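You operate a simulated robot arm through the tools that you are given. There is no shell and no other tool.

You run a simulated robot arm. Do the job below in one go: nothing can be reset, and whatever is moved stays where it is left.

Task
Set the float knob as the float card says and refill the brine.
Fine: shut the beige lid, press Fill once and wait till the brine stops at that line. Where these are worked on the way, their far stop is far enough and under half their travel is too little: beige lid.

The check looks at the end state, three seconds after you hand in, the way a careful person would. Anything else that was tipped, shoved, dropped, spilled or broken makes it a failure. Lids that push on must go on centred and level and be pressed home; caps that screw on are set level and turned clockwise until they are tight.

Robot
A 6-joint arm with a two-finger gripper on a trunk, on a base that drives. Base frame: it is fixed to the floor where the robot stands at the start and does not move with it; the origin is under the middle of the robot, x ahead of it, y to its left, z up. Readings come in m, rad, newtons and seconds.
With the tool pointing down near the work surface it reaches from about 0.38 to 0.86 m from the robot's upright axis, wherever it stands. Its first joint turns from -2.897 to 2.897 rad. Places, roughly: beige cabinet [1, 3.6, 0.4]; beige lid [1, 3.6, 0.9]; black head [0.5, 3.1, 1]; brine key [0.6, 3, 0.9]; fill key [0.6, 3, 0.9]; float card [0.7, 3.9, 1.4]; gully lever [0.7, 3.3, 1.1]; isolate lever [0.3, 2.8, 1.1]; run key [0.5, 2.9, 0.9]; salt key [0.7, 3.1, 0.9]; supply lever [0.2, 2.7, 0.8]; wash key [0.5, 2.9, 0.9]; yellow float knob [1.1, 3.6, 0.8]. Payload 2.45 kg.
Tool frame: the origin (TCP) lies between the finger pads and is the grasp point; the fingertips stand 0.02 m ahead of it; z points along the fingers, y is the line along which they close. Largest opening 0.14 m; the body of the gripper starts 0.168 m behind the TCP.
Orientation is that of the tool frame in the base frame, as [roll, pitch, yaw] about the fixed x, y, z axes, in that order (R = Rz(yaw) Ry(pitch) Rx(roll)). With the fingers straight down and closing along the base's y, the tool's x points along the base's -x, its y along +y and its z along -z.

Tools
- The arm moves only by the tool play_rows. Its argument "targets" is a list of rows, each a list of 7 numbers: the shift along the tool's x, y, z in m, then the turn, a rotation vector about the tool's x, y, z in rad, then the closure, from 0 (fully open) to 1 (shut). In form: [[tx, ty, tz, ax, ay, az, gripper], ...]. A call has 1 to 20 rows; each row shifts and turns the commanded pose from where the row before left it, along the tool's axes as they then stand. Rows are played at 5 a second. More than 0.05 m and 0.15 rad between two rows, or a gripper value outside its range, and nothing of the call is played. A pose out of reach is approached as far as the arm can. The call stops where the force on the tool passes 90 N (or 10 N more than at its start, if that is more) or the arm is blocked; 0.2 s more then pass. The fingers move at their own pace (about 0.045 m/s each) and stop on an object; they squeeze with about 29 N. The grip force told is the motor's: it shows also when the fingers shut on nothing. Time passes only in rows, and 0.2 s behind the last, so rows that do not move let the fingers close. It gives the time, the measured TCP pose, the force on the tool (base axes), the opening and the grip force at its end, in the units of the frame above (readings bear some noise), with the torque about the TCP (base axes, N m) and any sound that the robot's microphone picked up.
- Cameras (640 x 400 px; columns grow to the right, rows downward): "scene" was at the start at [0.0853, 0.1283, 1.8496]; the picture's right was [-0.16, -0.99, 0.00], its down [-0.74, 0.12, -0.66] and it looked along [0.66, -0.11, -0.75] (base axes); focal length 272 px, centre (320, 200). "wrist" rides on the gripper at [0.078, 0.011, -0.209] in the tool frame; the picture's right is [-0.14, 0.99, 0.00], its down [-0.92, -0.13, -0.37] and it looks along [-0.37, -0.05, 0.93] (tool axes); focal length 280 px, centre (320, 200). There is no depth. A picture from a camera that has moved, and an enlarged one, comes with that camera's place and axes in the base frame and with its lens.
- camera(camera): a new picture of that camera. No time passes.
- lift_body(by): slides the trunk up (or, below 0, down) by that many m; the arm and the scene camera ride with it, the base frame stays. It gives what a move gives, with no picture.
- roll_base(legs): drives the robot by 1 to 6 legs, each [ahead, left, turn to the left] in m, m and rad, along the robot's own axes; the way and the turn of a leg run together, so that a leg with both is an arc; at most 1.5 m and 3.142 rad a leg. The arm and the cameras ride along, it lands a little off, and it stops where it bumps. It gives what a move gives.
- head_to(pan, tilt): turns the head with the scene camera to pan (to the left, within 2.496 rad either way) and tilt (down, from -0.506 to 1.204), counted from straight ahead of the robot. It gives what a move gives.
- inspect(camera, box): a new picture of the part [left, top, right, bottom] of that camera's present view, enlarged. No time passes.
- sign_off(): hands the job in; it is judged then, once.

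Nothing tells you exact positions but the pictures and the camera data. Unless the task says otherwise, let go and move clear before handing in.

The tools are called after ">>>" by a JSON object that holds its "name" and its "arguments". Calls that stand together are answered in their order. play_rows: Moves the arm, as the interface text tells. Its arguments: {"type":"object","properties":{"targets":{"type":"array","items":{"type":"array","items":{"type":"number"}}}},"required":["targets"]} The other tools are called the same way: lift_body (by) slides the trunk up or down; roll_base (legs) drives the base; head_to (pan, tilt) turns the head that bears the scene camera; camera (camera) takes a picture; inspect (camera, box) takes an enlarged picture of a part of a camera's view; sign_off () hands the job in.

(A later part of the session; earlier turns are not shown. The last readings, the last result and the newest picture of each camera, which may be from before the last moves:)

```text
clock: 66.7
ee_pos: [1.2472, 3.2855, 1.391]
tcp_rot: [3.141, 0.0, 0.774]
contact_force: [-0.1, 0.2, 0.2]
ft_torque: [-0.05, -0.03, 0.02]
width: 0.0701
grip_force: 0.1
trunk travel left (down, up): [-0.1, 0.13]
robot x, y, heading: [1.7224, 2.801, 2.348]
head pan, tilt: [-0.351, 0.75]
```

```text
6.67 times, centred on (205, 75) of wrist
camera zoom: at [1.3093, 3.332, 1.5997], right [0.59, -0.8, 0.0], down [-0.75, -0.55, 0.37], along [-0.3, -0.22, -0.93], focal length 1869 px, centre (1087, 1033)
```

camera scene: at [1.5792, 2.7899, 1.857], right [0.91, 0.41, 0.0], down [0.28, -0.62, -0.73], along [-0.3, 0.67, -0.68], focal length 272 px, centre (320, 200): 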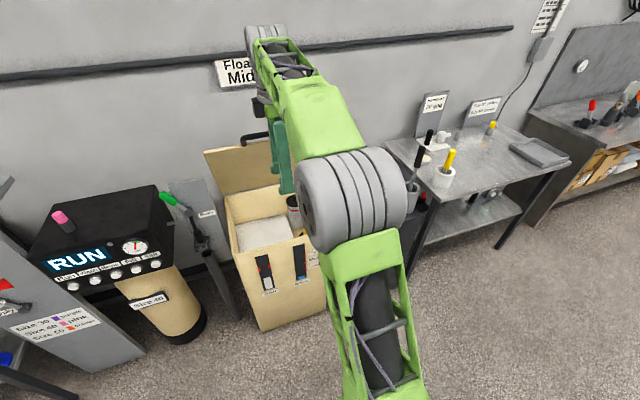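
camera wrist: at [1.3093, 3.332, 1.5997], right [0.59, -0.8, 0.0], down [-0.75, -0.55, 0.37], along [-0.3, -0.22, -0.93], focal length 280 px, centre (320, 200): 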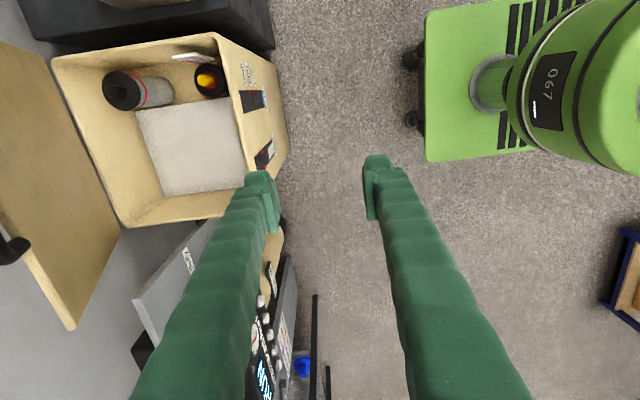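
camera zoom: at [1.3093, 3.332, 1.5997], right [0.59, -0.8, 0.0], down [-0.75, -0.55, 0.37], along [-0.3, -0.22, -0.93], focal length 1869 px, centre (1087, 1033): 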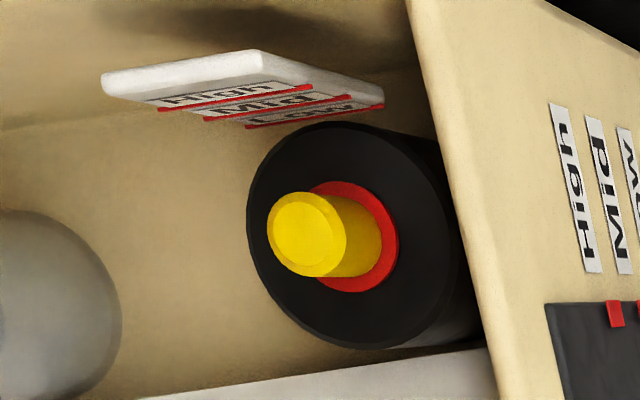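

The yellow knob is a vertical pin with a red disc, beside a plate on the right inner wall with High/Mid/Low lines; from the sight-lines the disc seems to sit at the Low line, so it must be raised one step (~0.04 m). I drive 0.2 m closer for reach and turn the gripper so its camera looks toward the plate.

>>> {"name": "roll_base", "arguments": {"legs": [[0.2, 0, 0]]}}

>>> {"name": "play_rows", "arguments": {"targets": [[0, 0, 0, 0, 0, 0.15, 0.5], [0, 0, 0, 0, 0, 0.15, 0.5], [0, 0, 0, 0, 0, 0.15, 0.5], [0, 0, 0, 0, 0, 0.15, 0.5], [0, 0, 0, 0, 0, 0.15, 0.5], [0, 0, 0, 0, 0, 0.15, 0.5], [0, 0, 0, 0, 0, 0.15, 0.5], [0, 0, 0, 0, 0, 0.15, 0.5], [0, 0, 0, 0, 0, 0.15, 0.5], [0, 0, 0, 0, 0, 0.15, 0.5], [0, 0, 0, 0, 0, 0.071, 0.5], [0, 0, 0, 0, 0, 0, 0.5]]}}

>>> {"name": "camera", "arguments": {"camera": "wrist"}}

>>> {"name": "camera", "arguments": {"camera": "scene"}}

```text
clock: 68.3
ee_pos: [1.1052, 3.4258, 1.39]
tcp_rot: [-3.14, -0.002, 0.776]
contact_force: [0.4, 0.9, 0.1]
ft_torque: [-0.05, -0.01, -0.04]
width: 0.0701
grip_force: 0.0
trunk travel left (down, up): [-0.1, 0.13]
robot x, y, heading: [1.583, 2.9454, 2.344]
head pan, tilt: [-0.351, 0.75]
```

```text
clock: 70.9
ee_pos: [1.1061, 3.4233, 1.3921]
tcp_rot: [3.14, 0.001, -0.796]
contact_force: [0.1, 1.0, 1.1]
ft_torque: [0.01, -0.01, 0.04]
width: 0.0704
grip_force: 0.1
trunk travel left (down, up): [-0.1, 0.13]
robot x, y, heading: [1.5842, 2.9444, 2.345]
head pan, tilt: [-0.351, 0.75]
```

```text
taken
camera wrist: at [1.1534, 3.3611, 1.5995], right [-0.8, -0.6, 0.0], down [-0.55, 0.75, 0.37], along [-0.22, 0.3, -0.93], focal length 280 px, centre (320, 200)
```

wrist: 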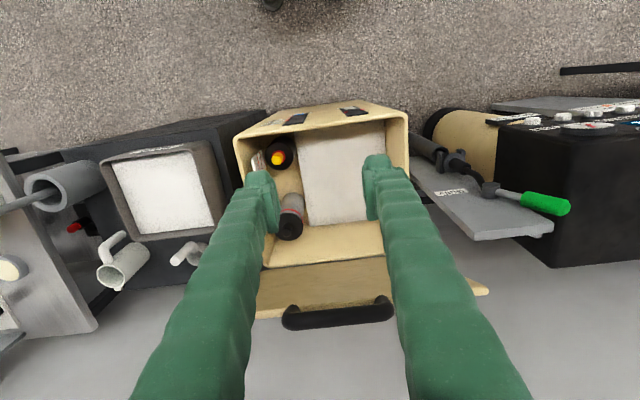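

```text
taken
camera scene: at [1.4411, 2.9304, 1.8572], right [0.91, 0.41, 0.0], down [0.28, -0.62, -0.73], along [-0.3, 0.67, -0.68], focal length 272 px, centre (320, 200)
```

scene: 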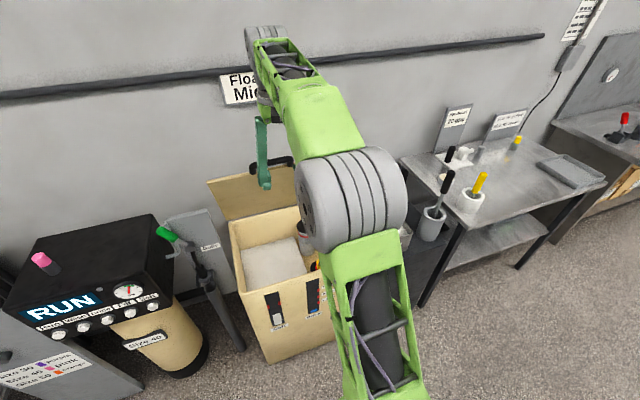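

>>> {"name": "inspect", "arguments": {"camera": "wrist", "box": [235, 125, 325, 185]}}

>>> {"name": "play_rows", "arguments": {"targets": [[0, 0, 0, 0, 0, 0.15, 0.5], [0, 0, 0, 0, 0, 0.15, 0.5], [0, 0, 0, 0, 0, 0.15, 0.5], [0, 0, 0, 0, 0, 0.15, 0.5], [0, 0, 0, 0, 0, 0.15, 0.5], [0, 0, 0, 0, 0, 0.15, 0.5], [0, 0, 0, 0, 0, 0.15, 0.5], [0, 0, 0, 0, 0, 0.15, 0.5], [0, 0, 0, 0, 0, 0.15, 0.5], [0, 0, 0, 0, 0, 0.15, 0.5], [0, 0, 0, 0, 0, 0.081, 0.5], [0, 0, 0, 0, 0, 0, 0.5]]}}

>>> {"name": "camera", "arguments": {"camera": "wrist"}}

```text
6.67 times, centred on (280, 155) of wrist
camera zoom: at [1.1534, 3.3611, 1.5995], right [-0.8, -0.6, 0.0], down [-0.55, 0.75, 0.37], along [-0.22, 0.3, -0.93], focal length 1869 px, centre (587, 500)
```

zoom: 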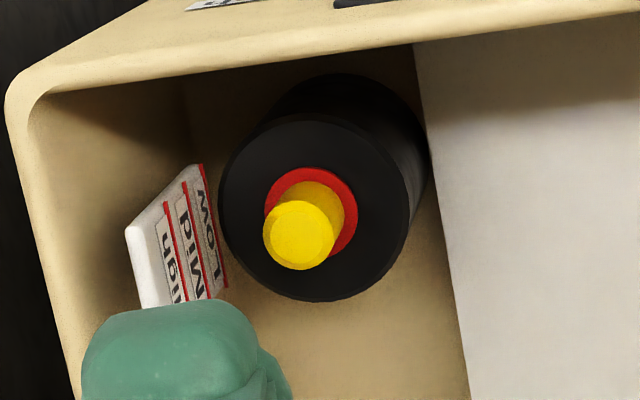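

```text
clock: 73.5
ee_pos: [1.1053, 3.4245, 1.3915]
tcp_rot: [3.14, 0.0, -2.375]
contact_force: [-0.2, -0.5, 0.2]
ft_torque: [0.02, 0.01, 0.0]
width: 0.0701
grip_force: 0.0
trunk travel left (down, up): [-0.1, 0.13]
robot x, y, heading: [1.587, 2.9456, 2.346]
head pan, tilt: [-0.351, 0.75]
```

```text
taken
camera wrist: at [1.0424, 3.3787, 1.6001], right [-0.59, 0.81, 0.0], down [0.75, 0.55, 0.37], along [0.3, 0.22, -0.93], focal length 280 px, centre (320, 200)
```

wrist: 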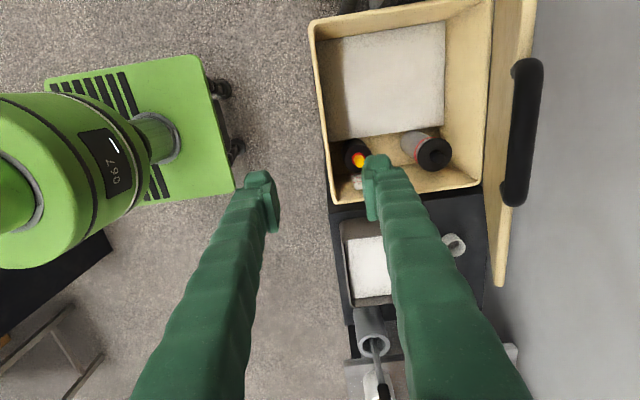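

Two views fix the knob top at about r=3.348, d=1.738, z=0.787, the red disc at z≈0.735 = Low line, and Mid about 0.040 m higher. I move over the knob and descend part way.

>>> {"name": "play_rows", "arguments": {"targets": [[0, 0, 0, 0, 0, -0.019, 0.5], [-0.0363, 0.0245, 0, 0, 0, 0, 0.5], [-0.0363, 0.0245, 0, 0, 0, 0, 0.5], [-0.0363, 0.0245, 0, 0, 0, 0, 0.5], [-0.0363, 0.0245, 0, 0, 0, 0, 0.5], [0, 0, 0.05, 0, 0, 0, 0.5], [0, 0, 0.05, 0, 0, 0, 0.5], [0, 0, 0.05, 0, 0, 0, 0.5], [0, 0, 0.05, 0, 0, 0, 0.5], [0, 0, 0.05, 0, 0, 0, 0.5], [0, 0, 0.05, 0, 0, 0, 0.5], [0, 0, 0, 0, 0, 0, 0.5]]}}

>>> {"name": "camera", "arguments": {"camera": "wrist"}}

>>> {"name": "camera", "arguments": {"camera": "scene"}}

```text
clock: 76.1
ee_pos: [1.1508, 3.5693, 1.0804]
tcp_rot: [3.141, 0.0, -2.356]
contact_force: [0.7, -0.2, 0.8]
ft_torque: [-0.01, 0.0, 0.01]
width: 0.0698
grip_force: 0.0
out of reach, approached as far as the arm can: row 4, 5
trunk travel left (down, up): [-0.1, 0.13]
robot x, y, heading: [1.584, 2.9411, 2.351]
head pan, tilt: [-0.351, 0.75]
```

```text
taken
camera wrist: at [1.0879, 3.5206, 1.2883], right [-0.6, 0.8, 0.0], down [0.74, 0.56, 0.37], along [0.29, 0.22, -0.93], focal length 280 px, centre (320, 200)
```

wrist: 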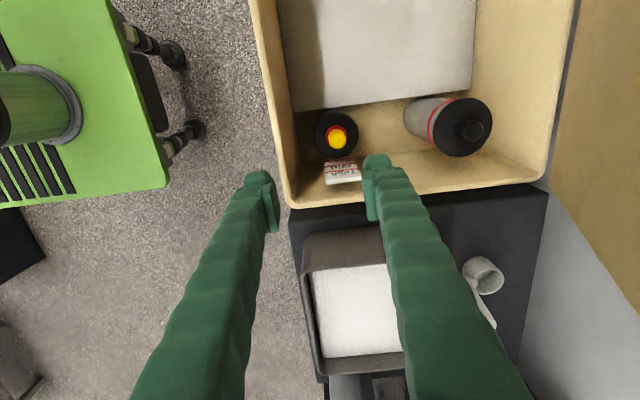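

```text
taken
camera scene: at [1.4413, 2.9301, 1.8573], right [0.91, 0.41, 0.0], down [0.28, -0.62, -0.73], along [-0.3, 0.67, -0.68], focal length 272 px, centre (320, 200)
```

scene: 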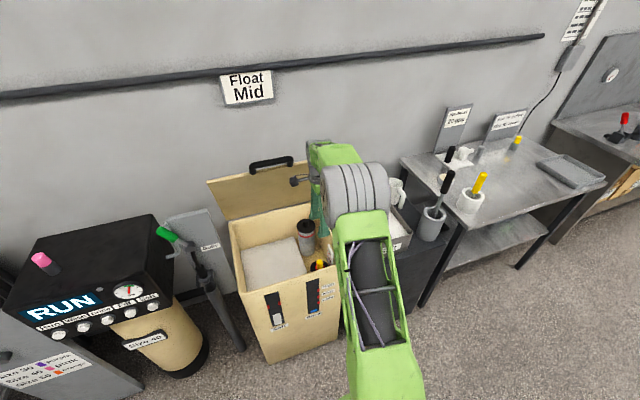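

The tool is nearly above the knob; this view agrees on knob position within 2 mm. I correct the offset, then go down toward it in steps.

>>> {"name": "play_rows", "arguments": {"targets": [[-0.0047, 0.014, 0, 0, 0, 0, 0.5], [-0.0047, 0.014, 0, 0, 0, 0, 0.5], [0, 0, 0.05, 0, 0, 0, 0.5], [0, 0, 0.05, 0, 0, 0, 0.5], [0, 0, 0.05, 0, 0, 0, 0.5], [0, 0, 0.05, 0, 0, 0, 0.5], [0, 0, 0, 0, 0, 0, 0.5]]}}

>>> {"name": "camera", "arguments": {"camera": "wrist"}}

>>> {"name": "camera", "arguments": {"camera": "scene"}}

```text
clock: 77.7
ee_pos: [1.1348, 3.5972, 0.8799]
tcp_rot: [3.139, 0.0, -2.354]
contact_force: [-0.9, -0.1, -0.8]
ft_torque: [-0.02, -0.01, 0.02]
width: 0.0701
grip_force: 0.0
trunk travel left (down, up): [-0.1, 0.13]
robot x, y, heading: [1.5854, 2.9431, 2.349]
head pan, tilt: [-0.351, 0.75]
```

```text
taken
camera wrist: at [1.0721, 3.5489, 1.0887], right [-0.6, 0.8, 0.0], down [0.74, 0.56, 0.37], along [0.29, 0.22, -0.93], focal length 280 px, centre (320, 200)
```

wrist: 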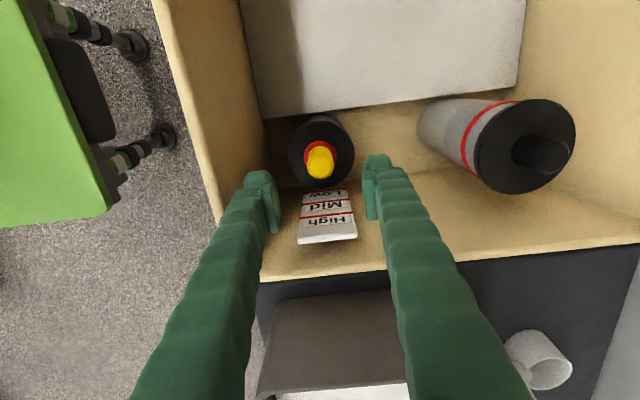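

```text
taken
camera scene: at [1.4412, 2.9303, 1.8573], right [0.91, 0.41, 0.0], down [0.28, -0.62, -0.73], along [-0.3, 0.67, -0.68], focal length 272 px, centre (320, 200)
```

scene: 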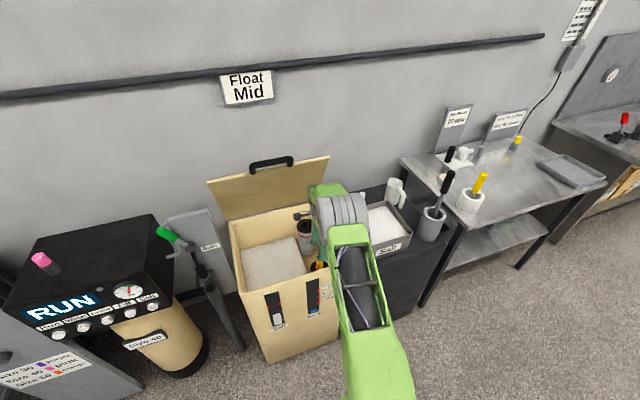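

>>> {"name": "inspect", "arguments": {"camera": "wrist", "box": [270, 105, 370, 255]}}

```text
2.67 times, centred on (320, 180) of wrist
camera zoom: at [1.0721, 3.5489, 1.0887], right [-0.6, 0.8, 0.0], down [0.74, 0.56, 0.37], along [0.29, 0.22, -0.93], focal length 748 px, centre (320, 253)
```

zoom: 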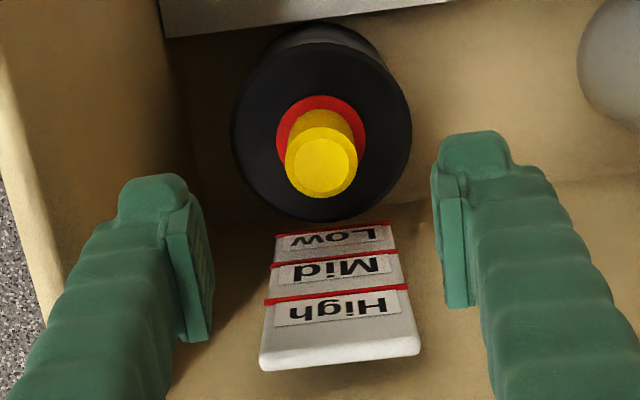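

The knob sits centred between the fingers; red lines read High/Mid/Low with ~0.04 m spacing, disc at Low. I descend the last 0.11 m and grip the pin.

>>> {"name": "play_rows", "arguments": {"targets": [[-0.002, 0, 0.04, 0, 0, 0, 0.5], [0, 0, 0.04, 0, 0, 0, 0.5], [0, 0, 0.03, 0, 0, 0, 0.5], [0, 0, 0, 0, 0, 0, 0.6], [0, 0, 0, 0, 0, 0, 0.8], [0, 0, 0, 0, 0, 0, 1], [0, 0, 0, 0, 0, 0, 1], [0, 0, 0, 0, 0, 0, 1]]}}

>>> {"name": "camera", "arguments": {"camera": "wrist"}}

```text
clock: 79.5
ee_pos: [1.1362, 3.5992, 0.7674]
tcp_rot: [3.139, 0.001, -2.355]
contact_force: [0.7, 0.9, -2.2]
ft_torque: [0.03, -0.04, 0.02]
width: 0.0304
grip_force: 44.7
trunk travel left (down, up): [-0.1, 0.13]
robot x, y, heading: [1.5834, 2.9451, 2.347]
head pan, tilt: [-0.351, 0.75]
```

```text
taken
camera wrist: at [1.074, 3.5512, 0.976], right [-0.6, 0.8, 0.0], down [0.74, 0.56, 0.37], along [0.29, 0.22, -0.93], focal length 280 px, centre (320, 200)
```

wrist: 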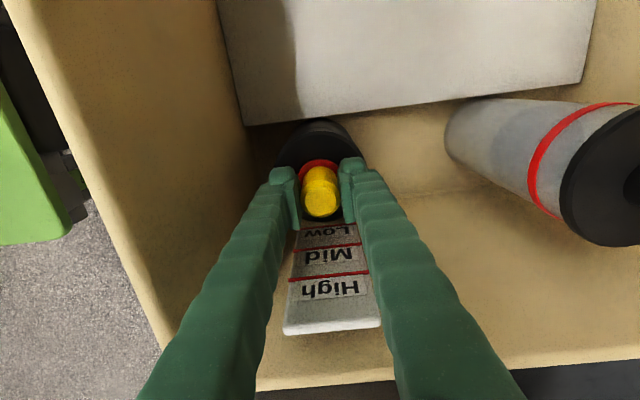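

The pin is gripped (30 mm). I lift 0.02 m first to see how the knob moves.

>>> {"name": "play_rows", "arguments": {"targets": [[0, 0, -0.01, 0, 0, 0, 1], [0, 0, -0.01, 0, 0, 0, 1], [0, 0, 0, 0, 0, 0, 1]]}}

>>> {"name": "inspect", "arguments": {"camera": "wrist", "box": [240, 110, 400, 340]}}

```text
clock: 80.3
ee_pos: [1.1369, 3.5994, 0.7892]
tcp_rot: [3.139, 0.0, -2.354]
contact_force: [2.7, 7.2, -1.3]
ft_torque: [0.1, -0.09, 0.01]
width: 0.0303
grip_force: 44.6
trunk travel left (down, up): [-0.1, 0.13]
robot x, y, heading: [1.5877, 2.9434, 2.346]
head pan, tilt: [-0.351, 0.75]
```

```text
1.74 times, centred on (320, 225) of wrist
camera zoom: at [1.0742, 3.5509, 0.9976], right [-0.6, 0.8, 0.0], down [0.74, 0.56, 0.37], along [0.29, 0.22, -0.93], focal length 488 px, centre (320, 156)
```

zoom: 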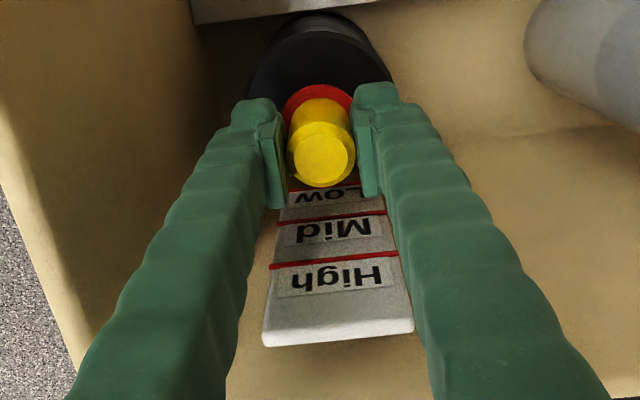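

The disc follows the pin smoothly with little force. Line heights from this view: Low ≈0.734, Mid ≈0.771–0.774, High ≈0.812, so I raise another 0.019 m and compare.

>>> {"name": "play_rows", "arguments": {"targets": [[0, 0, -0.01, 0, 0, 0, 1], [0, 0, -0.009, 0, 0, 0, 1], [0, 0, 0, 0, 0, 0, 1], [0, 0, 0, 0, 0, 0, 1]]}}

>>> {"name": "inspect", "arguments": {"camera": "wrist", "box": [240, 110, 400, 340]}}

>>> {"name": "camera", "arguments": {"camera": "scene"}}

```text
clock: 81.3
ee_pos: [1.136, 3.5979, 0.8073]
tcp_rot: [3.141, 0.001, -2.356]
contact_force: [5.3, 6.6, -1.3]
ft_torque: [0.09, -0.08, 0.0]
width: 0.0302
grip_force: 45.3
trunk travel left (down, up): [-0.1, 0.13]
robot x, y, heading: [1.5867, 2.9478, 2.343]
head pan, tilt: [-0.351, 0.75]
```

```text
1.74 times, centred on (320, 225) of wrist
camera zoom: at [1.074, 3.5512, 1.0163], right [-0.6, 0.8, 0.0], down [0.74, 0.56, 0.37], along [0.29, 0.22, -0.93], focal length 488 px, centre (320, 156)
```

zoom: 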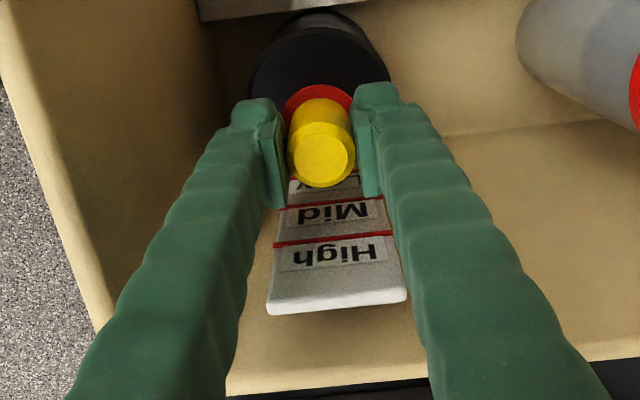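

```text
taken
camera scene: at [1.4416, 2.9312, 1.8573], right [0.91, 0.41, 0.0], down [0.28, -0.62, -0.73], along [-0.3, 0.67, -0.68], focal length 272 px, centre (320, 200)
```

scene: 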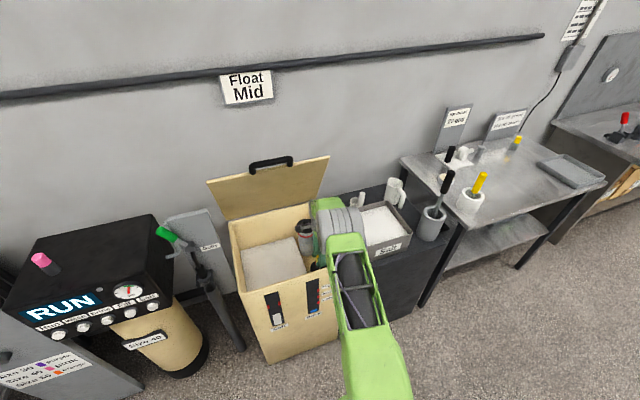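

The knob has risen 0.040 m in total, which should put the disc at Mid. I release, rise clear, and check the level from above.

>>> {"name": "play_rows", "arguments": {"targets": [[0, 0, 0, 0, 0, 0, 0.7], [0, 0, 0, 0, 0, 0, 0.5], [0, 0, 0, 0, 0, 0, 0.5], [0, 0, 0, 0, 0, 0, 0.5], [0, 0, -0.05, 0, 0, 0, 0.5], [0, 0, -0.05, 0, 0, 0, 0.5], [0, 0, -0.05, 0, 0, 0, 0.5], [0, 0, 0, 0, 0, 0, 0.5]]}}

>>> {"name": "inspect", "arguments": {"camera": "wrist", "box": [270, 85, 370, 235]}}

>>> {"name": "camera", "arguments": {"camera": "wrist"}}

```text
clock: 83.1
ee_pos: [1.1377, 3.5981, 0.9609]
tcp_rot: [-3.141, -0.001, -2.353]
contact_force: [-0.1, -0.5, 0.9]
ft_torque: [-0.04, 0.02, -0.01]
width: 0.07
grip_force: 0.1
trunk travel left (down, up): [-0.1, 0.13]
robot x, y, heading: [1.5825, 2.9447, 2.348]
head pan, tilt: [-0.351, 0.75]
```

```text
2.67 times, centred on (320, 160) of wrist
camera zoom: at [1.0741, 3.5503, 1.1688], right [-0.6, 0.8, 0.0], down [0.74, 0.56, 0.37], along [0.29, 0.22, -0.93], focal length 748 px, centre (320, 307)
```

zoom: 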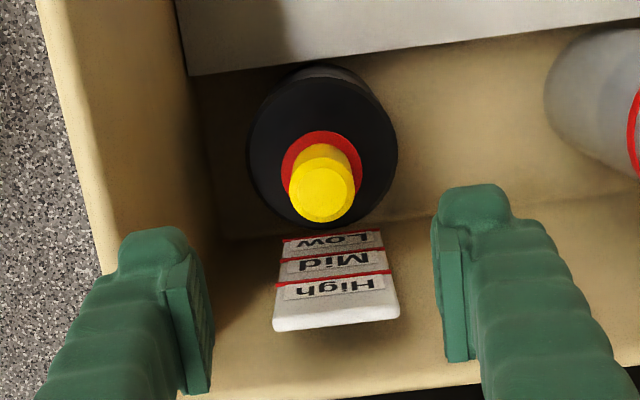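

```text
taken
camera wrist: at [1.0741, 3.5503, 1.1688], right [-0.6, 0.8, 0.0], down [0.74, 0.56, 0.37], along [0.29, 0.22, -0.93], focal length 280 px, centre (320, 200)
```

wrist: 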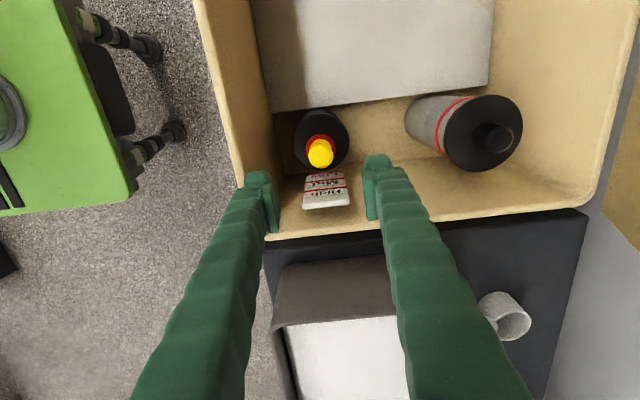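

The knob stays up. To verify the disc against the Mid line I want a flatter sight-line, so I retract the arm and drive left to look at the plate with the scene camera.

>>> {"name": "play_rows", "arguments": {"targets": [[0, 0, -0.05, 0, 0, 0, 0.5], [0, 0, -0.05, 0, 0, 0, 0.5], [0, 0, -0.05, 0, 0, 0, 0.5], [0, -0.05, 0, 0, 0, 0, 0.5], [0, -0.05, 0, 0, 0, 0, 0.5], [0, -0.05, 0, 0, 0, 0, 0.5], [0, -0.05, 0, 0, 0, 0, 0.5], [0.03, -0.04, 0, 0, 0, 0, 0.5], [0.03, -0.03, 0, 0, 0, 0, 0.5], [0.03, 0, 0, 0, 0, 0, 0.5], [0, 0, 0, 0, 0, 0, 0.5]]}}

>>> {"name": "roll_base", "arguments": {"legs": [[-0.2, 0, 0], [0, 1.45, 0]]}}

>>> {"name": "head_to", "arguments": {"pan": -1.05, "tilt": 0.5}}

>>> {"name": "camera", "arguments": {"camera": "scene"}}

```text
clock: 85.5
ee_pos: [1.264, 3.3434, 1.1084]
tcp_rot: [3.14, 0.0, -2.355]
contact_force: [0.8, 0.1, -1.0]
ft_torque: [-0.03, -0.01, 0.01]
width: 0.0701
grip_force: 0.0
trunk travel left (down, up): [-0.1, 0.13]
robot x, y, heading: [1.5837, 2.9433, 2.349]
head pan, tilt: [-0.351, 0.75]
```

```text
clock: 99.5
ee_pos: [0.3701, 2.1981, 1.1092]
tcp_rot: [3.14, 0.0, -2.37]
contact_force: [0.8, 0.1, 0.2]
ft_torque: [0.0, 0.0, -0.01]
width: 0.0698
grip_force: 0.2
trunk travel left (down, up): [-0.1, 0.13]
robot x, y, heading: [0.685, 1.7934, 2.335]
head pan, tilt: [-0.351, 0.75]
```

```text
clock: 100.6
ee_pos: [0.3706, 2.1982, 1.1087]
tcp_rot: [3.141, 0.0, -2.369]
contact_force: [0.0, 0.5, 0.0]
ft_torque: [-0.02, 0.0, 0.04]
width: 0.0701
grip_force: 0.1
trunk travel left (down, up): [-0.1, 0.13]
robot x, y, heading: [0.6876, 1.7959, 2.335]
head pan, tilt: [-1.051, 0.499]
```

```text
taken
camera scene: at [0.6004, 1.7945, 1.8791], right [0.96, -0.28, 0.0], down [-0.14, -0.46, -0.88], along [0.25, 0.84, -0.48], focal length 272 px, centre (320, 200)
```

scene: 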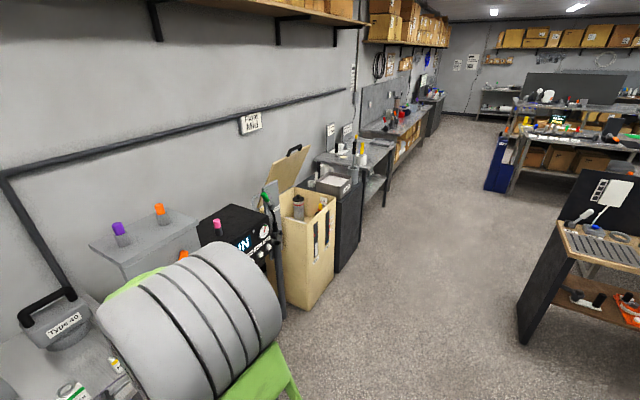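

>>> {"name": "inspect", "arguments": {"camera": "scene", "box": [305, 190, 345, 215]}}

>>> {"name": "inspect", "arguments": {"camera": "scene", "box": [260, 140, 350, 230]}}

```text
16.00 times, centred on (325, 202) of scene
camera zoom: at [0.6004, 1.7945, 1.8791], right [0.96, -0.28, 0.0], down [-0.14, -0.46, -0.88], along [0.25, 0.84, -0.48], focal length 4354 px, centre (240, 160)
```

zoom: 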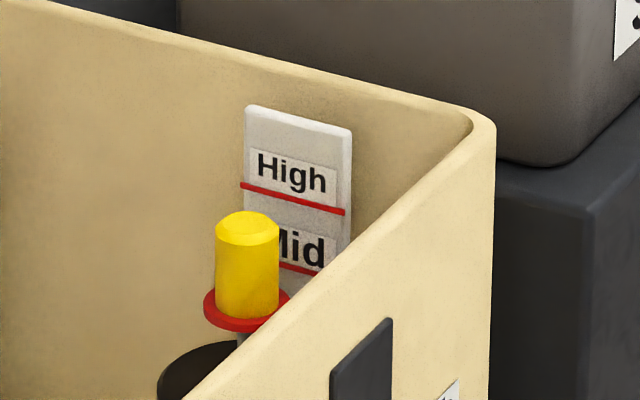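

```text
4.44 times, centred on (305, 185) of scene
camera zoom: at [0.6004, 1.7945, 1.8791], right [0.96, -0.28, 0.0], down [-0.14, -0.46, -0.88], along [0.25, 0.84, -0.48], focal length 1209 px, centre (387, 267)
```

zoom: 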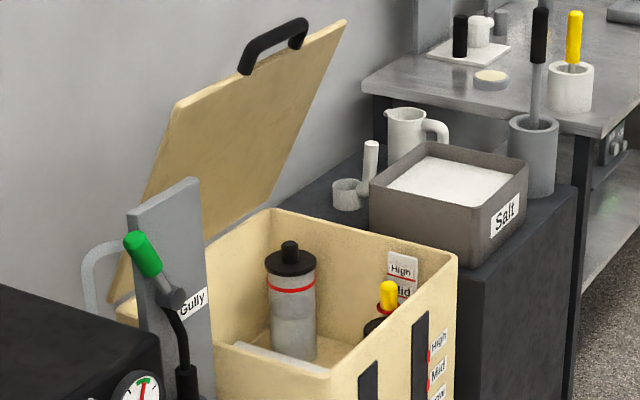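

This is a good side view: red disc at the pin's foot, plate lines behind. I enlarge more to measure the disc against the Mid line.

>>> {"name": "inspect", "arguments": {"camera": "scene", "box": [316, 194, 334, 214]}}

```text
16.00 times, centred on (325, 204) of scene
camera zoom: at [0.6004, 1.7945, 1.8791], right [0.96, -0.28, 0.0], down [-0.14, -0.46, -0.88], along [0.25, 0.84, -0.48], focal length 4354 px, centre (240, 136)
```

zoom: 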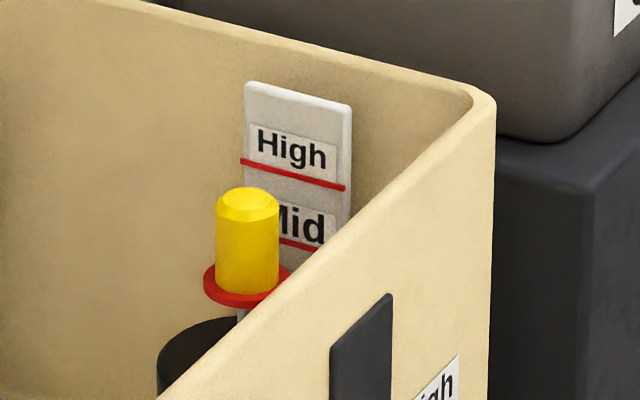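

The disc sits on the Mid level (within ~2 mm by sight-line geometry). Now I drive back in front of the cabinet, a bit nearer than before, to close the lid.

>>> {"name": "roll_base", "arguments": {"legs": [[0, 0, 0.021], [0, -1.45, 0], [0.3, 0, 0]]}}

>>> {"name": "head_to", "arguments": {"pan": -0.1, "tilt": 0.7}}

>>> {"name": "camera", "arguments": {"camera": "scene"}}

>>> {"name": "camera", "arguments": {"camera": "wrist"}}

```text
clock: 115.7
ee_pos: [1.2416, 3.4504, 1.108]
tcp_rot: [3.14, 0.0, -2.4]
contact_force: [-0.7, 0.4, 0.5]
ft_torque: [-0.05, -0.02, -0.02]
width: 0.0699
grip_force: 0.0
trunk travel left (down, up): [-0.1, 0.13]
robot x, y, heading: [1.5478, 3.0396, 2.305]
head pan, tilt: [-1.051, 0.499]
```

```text
clock: 116.9
ee_pos: [1.2418, 3.4496, 1.1096]
tcp_rot: [3.139, 0.0, -2.397]
contact_force: [-0.2, 0.1, 0.6]
ft_torque: [0.02, -0.01, 0.02]
width: 0.0699
grip_force: 0.0
trunk travel left (down, up): [-0.1, 0.13]
robot x, y, heading: [1.5409, 3.035, 2.302]
head pan, tilt: [-0.099, 0.7]
```

```text
taken
camera scene: at [1.3815, 3.0201, 1.8615], right [0.81, 0.59, 0.0], down [0.38, -0.52, -0.77], along [-0.45, 0.62, -0.64], focal length 272 px, centre (320, 200)
```

scene: 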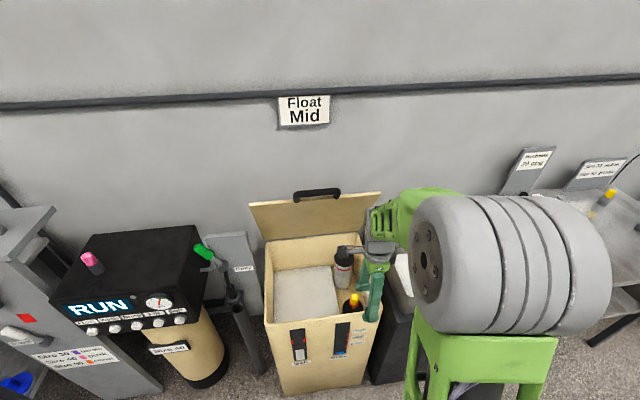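

```text
taken
camera wrist: at [1.1773, 3.4039, 1.3171], right [-0.57, 0.82, 0.0], down [0.76, 0.53, 0.37], along [0.3, 0.21, -0.93], focal length 280 px, centre (320, 200)
```

wrist: 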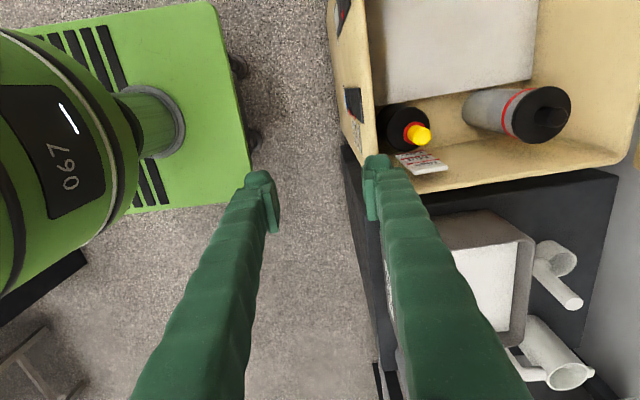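

I align the base (turn, a little ahead and left), raise the trunk 0.1 m for reach above the handle, and then locate the handle precisely.

>>> {"name": "roll_base", "arguments": {"legs": [[0, 0, 0.054], [0.08, 0.03, 0]]}}

>>> {"name": "lift_body", "arguments": {"by": 0.1}}

>>> {"name": "inspect", "arguments": {"camera": "scene", "box": [220, 160, 420, 290]}}

>>> {"name": "camera", "arguments": {"camera": "wrist"}}

```text
clock: 118.4
ee_pos: [1.1423, 3.4675, 1.1084]
tcp_rot: [3.142, 0.001, -2.346]
contact_force: [-0.2, 0.0, 0.5]
ft_torque: [-0.08, -0.04, 0.03]
width: 0.0699
grip_force: 0.1
trunk travel left (down, up): [-0.1, 0.13]
robot x, y, heading: [1.4634, 3.0678, 2.353]
head pan, tilt: [-0.099, 0.7]
```

```text
clock: 119.7
ee_pos: [1.1454, 3.4671, 1.208]
tcp_rot: [-3.142, 0.0, -2.347]
contact_force: [0.4, -0.2, 0.4]
ft_torque: [-0.01, 0.01, 0.03]
width: 0.0702
grip_force: 0.1
trunk travel left (down, up): [-0.2, 0.03]
robot x, y, heading: [1.4674, 3.0741, 2.355]
head pan, tilt: [-0.099, 0.7]
```

```text
3.08 times, centred on (320, 225) of scene
camera zoom: at [1.306, 3.0463, 1.9613], right [0.77, 0.63, 0.0], down [0.41, -0.5, -0.76], along [-0.48, 0.59, -0.64], focal length 837 px, centre (320, 123)
```

zoom: 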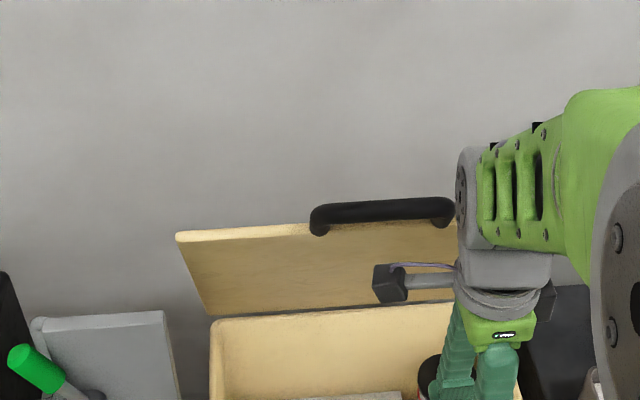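

```text
taken
camera wrist: at [1.0819, 3.4186, 1.4168], right [-0.61, 0.79, 0.0], down [0.74, 0.57, 0.37], along [0.29, 0.23, -0.93], focal length 280 px, centre (320, 200)
```

wrist: 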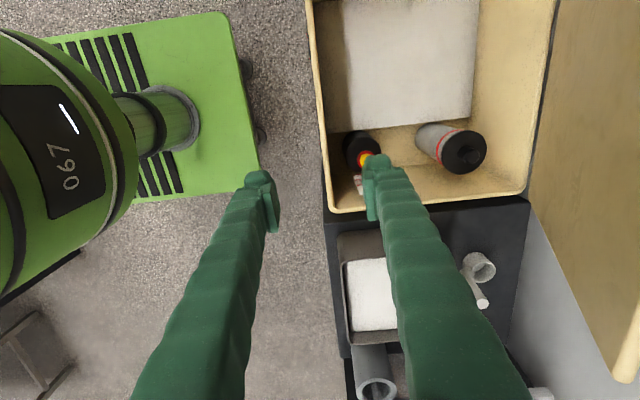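

The handle bar centre is at r≈3.21, d≈1.865, z≈1.295, as I left it. I raise the tool, move over the bar, with open fingers straddling it from above.

>>> {"name": "play_rows", "arguments": {"targets": [[0, 0, -0.043, 0, 0, 0.009, 0.5], [0, 0, -0.043, 0, 0, 0, 0.5], [0, 0, -0.043, 0, 0, 0, 0.5], [0, 0, -0.043, 0, 0, 0, 0.5], [0.0103, 0.044, 0, 0, 0, 0, 0.5], [0.0103, 0.044, 0, 0, 0, 0, 0.5], [0.0103, 0.044, 0, 0, 0, 0, 0.5], [0.0103, 0.044, 0, 0, 0, 0, 0.5], [0.0103, 0.044, 0, 0, 0, 0, 0.5], [0, 0, 0, 0, 0, 0, 0.5]]}}

>>> {"name": "camera", "arguments": {"camera": "wrist"}}

>>> {"name": "camera", "arguments": {"camera": "scene"}}

```text
clock: 121.9
ee_pos: [0.9539, 3.5863, 1.3818]
tcp_rot: [3.139, -0.001, -2.353]
contact_force: [0.0, 0.4, 0.4]
ft_torque: [0.02, 0.07, 0.0]
width: 0.0702
grip_force: 0.1
trunk travel left (down, up): [-0.2, 0.03]
robot x, y, heading: [1.4648, 3.0712, 2.357]
head pan, tilt: [-0.099, 0.7]
```

```text
taken
camera wrist: at [0.8907, 3.5383, 1.5902], right [-0.6, 0.8, 0.0], down [0.74, 0.56, 0.37], along [0.29, 0.22, -0.93], focal length 280 px, centre (320, 200)
```

wrist: 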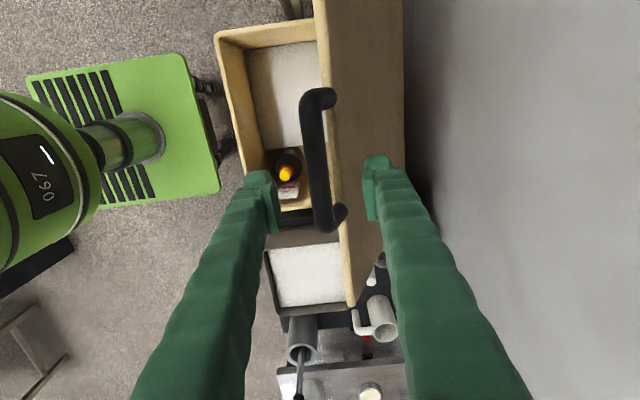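

```text
taken
camera scene: at [1.3076, 3.0449, 1.9617], right [0.77, 0.63, 0.0], down [0.41, -0.5, -0.77], along [-0.49, 0.59, -0.64], focal length 272 px, centre (320, 200)
```

scene: 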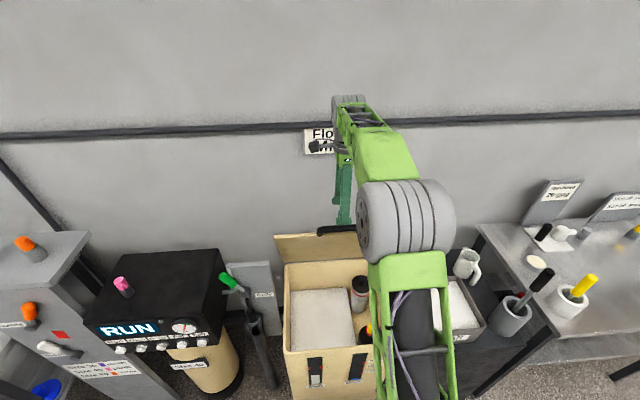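

The bar lies between the fingers. I lower 0.08 m around it and pinch.

>>> {"name": "play_rows", "arguments": {"targets": [[0, 0.003, 0.03, 0, 0, 0, 0.55], [0, 0, 0.03, 0, 0, 0, 0.6], [0, 0, 0.02, 0, 0, 0, 0.6], [0, 0, 0, 0, 0, 0, 0.6]]}}

>>> {"name": "camera", "arguments": {"camera": "wrist"}}

```text
clock: 122.9
ee_pos: [0.9485, 3.5878, 1.3011]
tcp_rot: [3.139, -0.002, -2.354]
contact_force: [0.9, -0.1, 0.2]
ft_torque: [0.04, 0.02, 0.01]
width: 0.056
grip_force: 0.1
trunk travel left (down, up): [-0.2, 0.03]
robot x, y, heading: [1.4675, 3.0714, 2.351]
head pan, tilt: [-0.099, 0.7]
```

```text
taken
camera wrist: at [0.8861, 3.5391, 1.5093], right [-0.6, 0.8, 0.0], down [0.74, 0.56, 0.37], along [0.29, 0.22, -0.93], focal length 280 px, centre (320, 200)
```

wrist: 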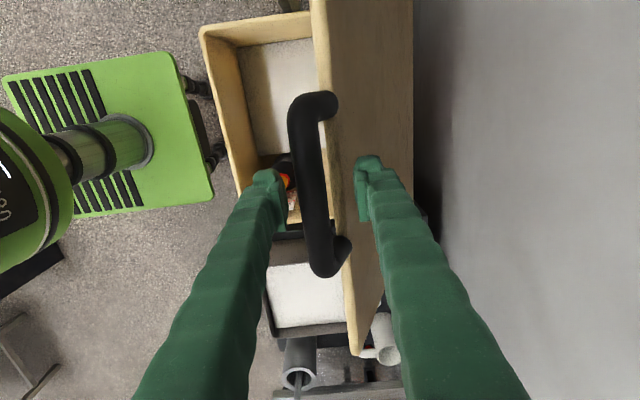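

>>> {"name": "play_rows", "arguments": {"targets": [[0, 0, 0, 0, 0, 0, 0.8], [0, 0, 0, 0, 0, 0, 1], [0, 0, 0, 0, 0, 0, 1], [0, 0, 0, 0, 0, 0, 1]]}}

>>> {"name": "camera", "arguments": {"camera": "wrist"}}

```text
clock: 123.9
ee_pos: [0.9497, 3.5863, 1.301]
tcp_rot: [3.139, 0.001, -2.357]
contact_force: [2.8, -2.6, 2.6]
ft_torque: [0.05, -0.04, -0.93]
width: 0.021
grip_force: 40.3
trunk travel left (down, up): [-0.2, 0.03]
robot x, y, heading: [1.4678, 3.0747, 2.362]
head pan, tilt: [-0.099, 0.7]
```

```text
taken
camera wrist: at [0.8866, 3.5389, 1.5098], right [-0.6, 0.8, 0.0], down [0.74, 0.56, 0.37], along [0.29, 0.22, -0.93], focal length 280 px, centre (320, 200)
```

wrist: 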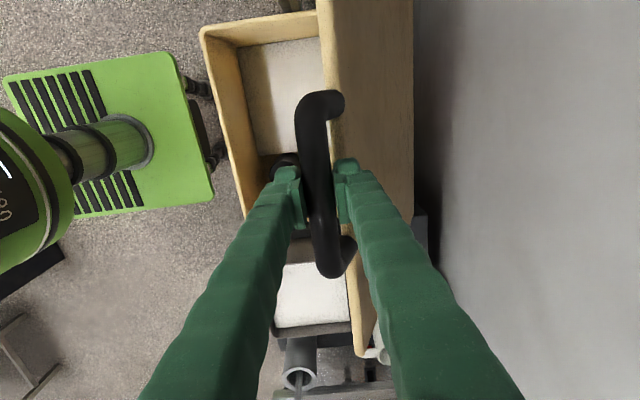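

Pinched on the bar. I lower the lid along the reverse arc, first third now, watching forces.

>>> {"name": "play_rows", "arguments": {"targets": [[0, -0.0205, 0.0091, 0, 0, 0, 1], [0, -0.0205, 0.0091, 0, 0, 0, 1], [0, -0.0195, 0.0112, 0, 0, 0, 1], [0, -0.0195, 0.0112, 0, 0, 0, 1], [0, -0.0182, 0.013, 0, 0, 0, 1], [0, -0.0182, 0.013, 0, 0, 0, 1], [0, 0, 0, 0, 0, 0, 1]]}}

```text
clock: 125.5
ee_pos: [1.0265, 3.5082, 1.23]
tcp_rot: [3.139, 0.001, -2.354]
contact_force: [-32.6, 14.1, -36.6]
ft_torque: [-0.06, 0.21, -0.96]
width: 0.0205
grip_force: 45.0
trunk travel left (down, up): [-0.2, 0.03]
robot x, y, heading: [1.4702, 3.0741, 2.359]
head pan, tilt: [-0.099, 0.7]
```

The path is ~8 mm too far out radially; I correct inward and continue.

>>> {"name": "play_rows", "arguments": {"targets": [[0, -0.0136, 0.018, 0, 0, 0, 1], [0, -0.0136, 0.018, 0, 0, 0, 1], [0, -0.015, 0.0162, 0, 0, 0, 1], [0, -0.015, 0.0162, 0, 0, 0, 1], [0, 0, 0, 0, 0, 0, 1]]}}

```text
clock: 126.7
ee_pos: [1.07, 3.4645, 1.1643]
tcp_rot: [3.142, 0.001, -2.356]
contact_force: [-30.0, -7.2, -11.0]
ft_torque: [-0.03, 0.28, -0.81]
width: 0.0205
grip_force: 44.8
trunk travel left (down, up): [-0.2, 0.03]
robot x, y, heading: [1.4653, 3.0718, 2.358]
head pan, tilt: [-0.099, 0.7]
```

Small lateral load too; I ease that with a 3 mm shift and continue downward.

>>> {"name": "play_rows", "arguments": {"targets": [[0.002, -0.0114, 0.0176, 0, 0, 0, 1], [0.002, -0.012, 0.0176, 0, 0, 0, 1], [0.001, -0.0115, 0.0188, 0, 0, 0, 1], [0, -0.0115, 0.0188, 0, 0, 0, 1], [0, 0, 0, 0, 0, 0, 1]]}}

>>> {"name": "camera", "arguments": {"camera": "scene"}}

>>> {"name": "camera", "arguments": {"camera": "wrist"}}

```text
clock: 127.9
ee_pos: [1.1027, 3.4323, 1.0924]
tcp_rot: [3.14, 0.0, -2.354]
contact_force: [-4.7, 22.7, -9.1]
ft_torque: [0.61, -0.38, -0.64]
width: 0.0198
grip_force: 44.5
trunk travel left (down, up): [-0.2, 0.03]
robot x, y, heading: [1.4662, 3.0724, 2.353]
head pan, tilt: [-0.099, 0.7]
```

```text
taken
camera scene: at [1.3047, 3.0502, 1.9613], right [0.77, 0.63, 0.0], down [0.41, -0.5, -0.76], along [-0.48, 0.59, -0.65], focal length 272 px, centre (320, 200)
```

scene: 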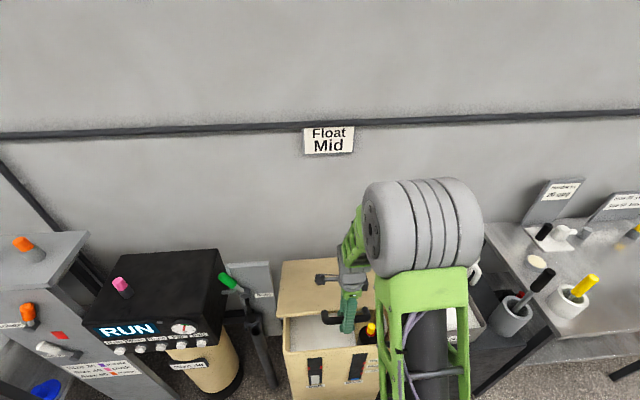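

```text
taken
camera wrist: at [1.0393, 3.3842, 1.3006], right [-0.6, 0.8, 0.0], down [0.74, 0.56, 0.37], along [0.29, 0.22, -0.93], focal length 280 px, centre (320, 200)
```

wrist: 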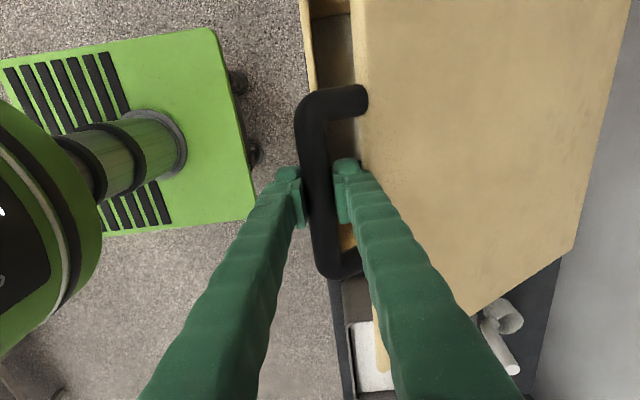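

Lid is about 28° open, all fine. I continue down to nearly shut.

>>> {"name": "play_rows", "arguments": {"targets": [[-0.001, -0.0065, 0.0198, 0, 0, 0, 1], [0, -0.0085, 0.0198, 0, 0, 0, 1], [0, -0.0076, 0.0207, 0, 0, 0, 1], [0, -0.0076, 0.0207, 0, 0, 0, 1], [0, -0.0055, 0.0213, 0, 0, 0, 1], [0, -0.0055, 0.0213, 0, 0, 0, 1], [0, 0, 0, 0, 0, 0, 1]]}}

>>> {"name": "camera", "arguments": {"camera": "wrist"}}

```text
clock: 129.5
ee_pos: [1.1329, 3.4006, 0.9679]
tcp_rot: [-3.139, 0.0, -2.356]
contact_force: [3.4, -2.2, -2.1]
ft_torque: [-0.26, 0.14, -0.5]
width: 0.0193
grip_force: 44.5
trunk travel left (down, up): [-0.2, 0.03]
robot x, y, heading: [1.4717, 3.0711, 2.354]
head pan, tilt: [-0.099, 0.7]
```

```text
taken
camera wrist: at [1.0693, 3.3522, 1.1763], right [-0.6, 0.8, 0.0], down [0.74, 0.56, 0.37], along [0.29, 0.22, -0.93], focal length 280 px, centre (320, 200)
```

wrist: 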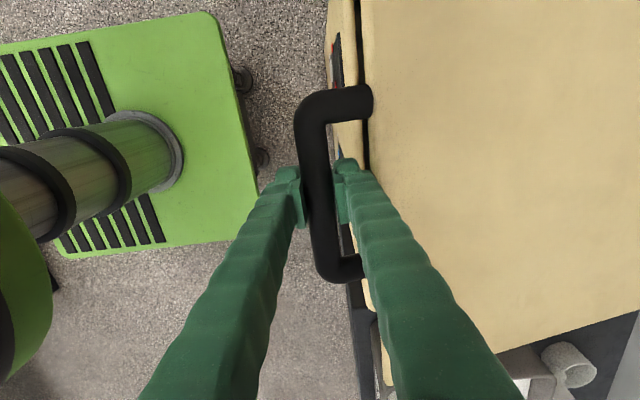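

Nearly shut with no load. I go on the last 0.09 m gently until it seats.

>>> {"name": "play_rows", "arguments": {"targets": [[0, -0.005, 0.02, 0, 0, 0, 1], [0, -0.004, 0.02, 0, 0, 0, 1], [0, -0.003, 0.02, 0, 0, 0, 1], [0, -0.002, 0.015, 0, 0, 0, 1], [0, 0, 0.008, 0, 0, 0, 1], [0, 0, 0.006, 0, 0, 0, 1], [0, 0, 0, 0, 0, 0, 1]]}}

>>> {"name": "camera", "arguments": {"camera": "wrist"}}

>>> {"name": "camera", "arguments": {"camera": "scene"}}

```text
clock: 131.1
ee_pos: [1.1414, 3.3915, 0.8812]
tcp_rot: [3.138, 0.0, -2.354]
contact_force: [-19.1, 4.9, 1.3]
ft_torque: [0.02, 0.04, -0.42]
width: 0.0195
grip_force: 45.1
trunk travel left (down, up): [-0.2, 0.03]
robot x, y, heading: [1.468, 3.0718, 2.357]
head pan, tilt: [-0.099, 0.7]
```

```text
taken
camera wrist: at [1.0774, 3.3441, 1.089], right [-0.6, 0.8, 0.0], down [0.74, 0.56, 0.37], along [0.29, 0.23, -0.93], focal length 280 px, centre (320, 200)
```

wrist: 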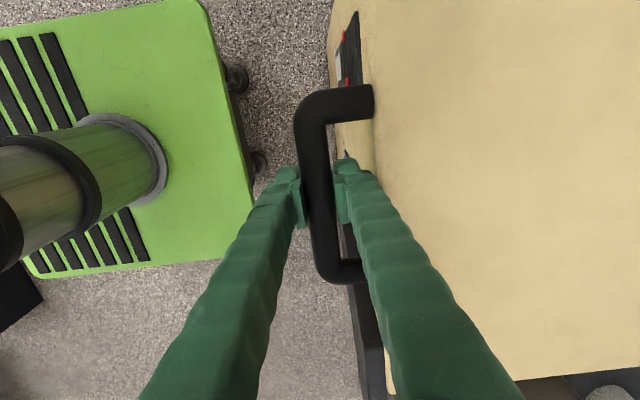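

```text
taken
camera scene: at [1.3039, 3.0468, 1.9613], right [0.77, 0.63, 0.0], down [0.41, -0.5, -0.76], along [-0.48, 0.59, -0.64], focal length 272 px, centre (320, 200)
```

scene: 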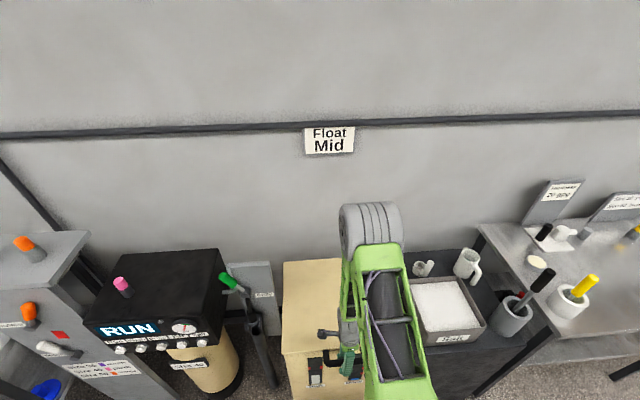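

>>> {"name": "play_rows", "arguments": {"targets": [[0, 0.003, 0.004, 0, 0, 0, 1], [0, 0.002, 0.004, 0, 0, 0, 1], [0, 0, 0.004, 0, 0, 0, 1], [0, 0, 0, 0, 0, 0, 1]]}}

>>> {"name": "inspect", "arguments": {"camera": "wrist", "box": [300, 0, 500, 130]}}

```text
clock: 132.1
ee_pos: [1.1397, 3.3934, 0.8683]
tcp_rot: [-3.137, 0.001, -2.355]
contact_force: [-4.9, -12.0, -1.6]
ft_torque: [0.02, -0.08, -0.45]
width: 0.0196
grip_force: 44.5
trunk travel left (down, up): [-0.2, 0.03]
robot x, y, heading: [1.4676, 3.0749, 2.358]
head pan, tilt: [-0.099, 0.7]
```

```text
3.08 times, centred on (400, 65) of wrist
camera zoom: at [1.0764, 3.3451, 1.0764], right [-0.6, 0.8, 0.0], down [0.74, 0.56, 0.37], along [0.3, 0.22, -0.93], focal length 863 px, centre (74, 615)
```

zoom: 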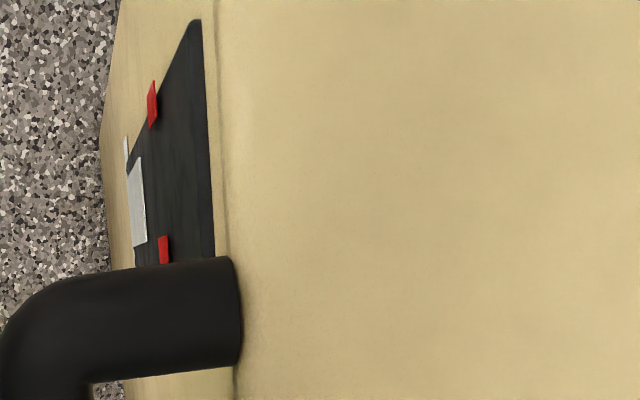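

No vertical resistance yet, so I keep pressing gently until the lid seats.

>>> {"name": "play_rows", "arguments": {"targets": [[0, 0, 0.004, 0, 0, 0, 1], [0, 0, 0.004, 0, 0, 0, 1], [0, 0, 0, 0, 0, 0, 1]]}}

>>> {"name": "inspect", "arguments": {"camera": "wrist", "box": [300, 0, 500, 130]}}

```text
clock: 132.9
ee_pos: [1.1401, 3.3929, 0.8617]
tcp_rot: [3.138, -0.001, -2.357]
contact_force: [8.6, -11.5, 43.0]
ft_torque: [0.09, -0.08, -0.35]
width: 0.0196
grip_force: 44.8
trunk travel left (down, up): [-0.2, 0.03]
robot x, y, heading: [1.4721, 3.0715, 2.354]
head pan, tilt: [-0.099, 0.7]
```

```text
3.08 times, centred on (400, 65) of wrist
camera zoom: at [1.0779, 3.3451, 1.0703], right [-0.6, 0.8, 0.0], down [0.74, 0.56, 0.37], along [0.29, 0.22, -0.93], focal length 863 px, centre (74, 615)
```

zoom: 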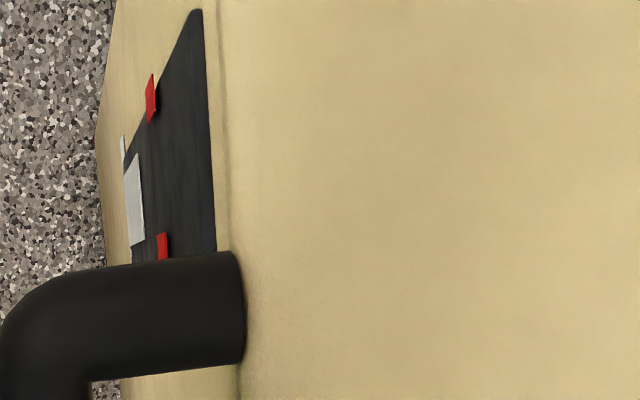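

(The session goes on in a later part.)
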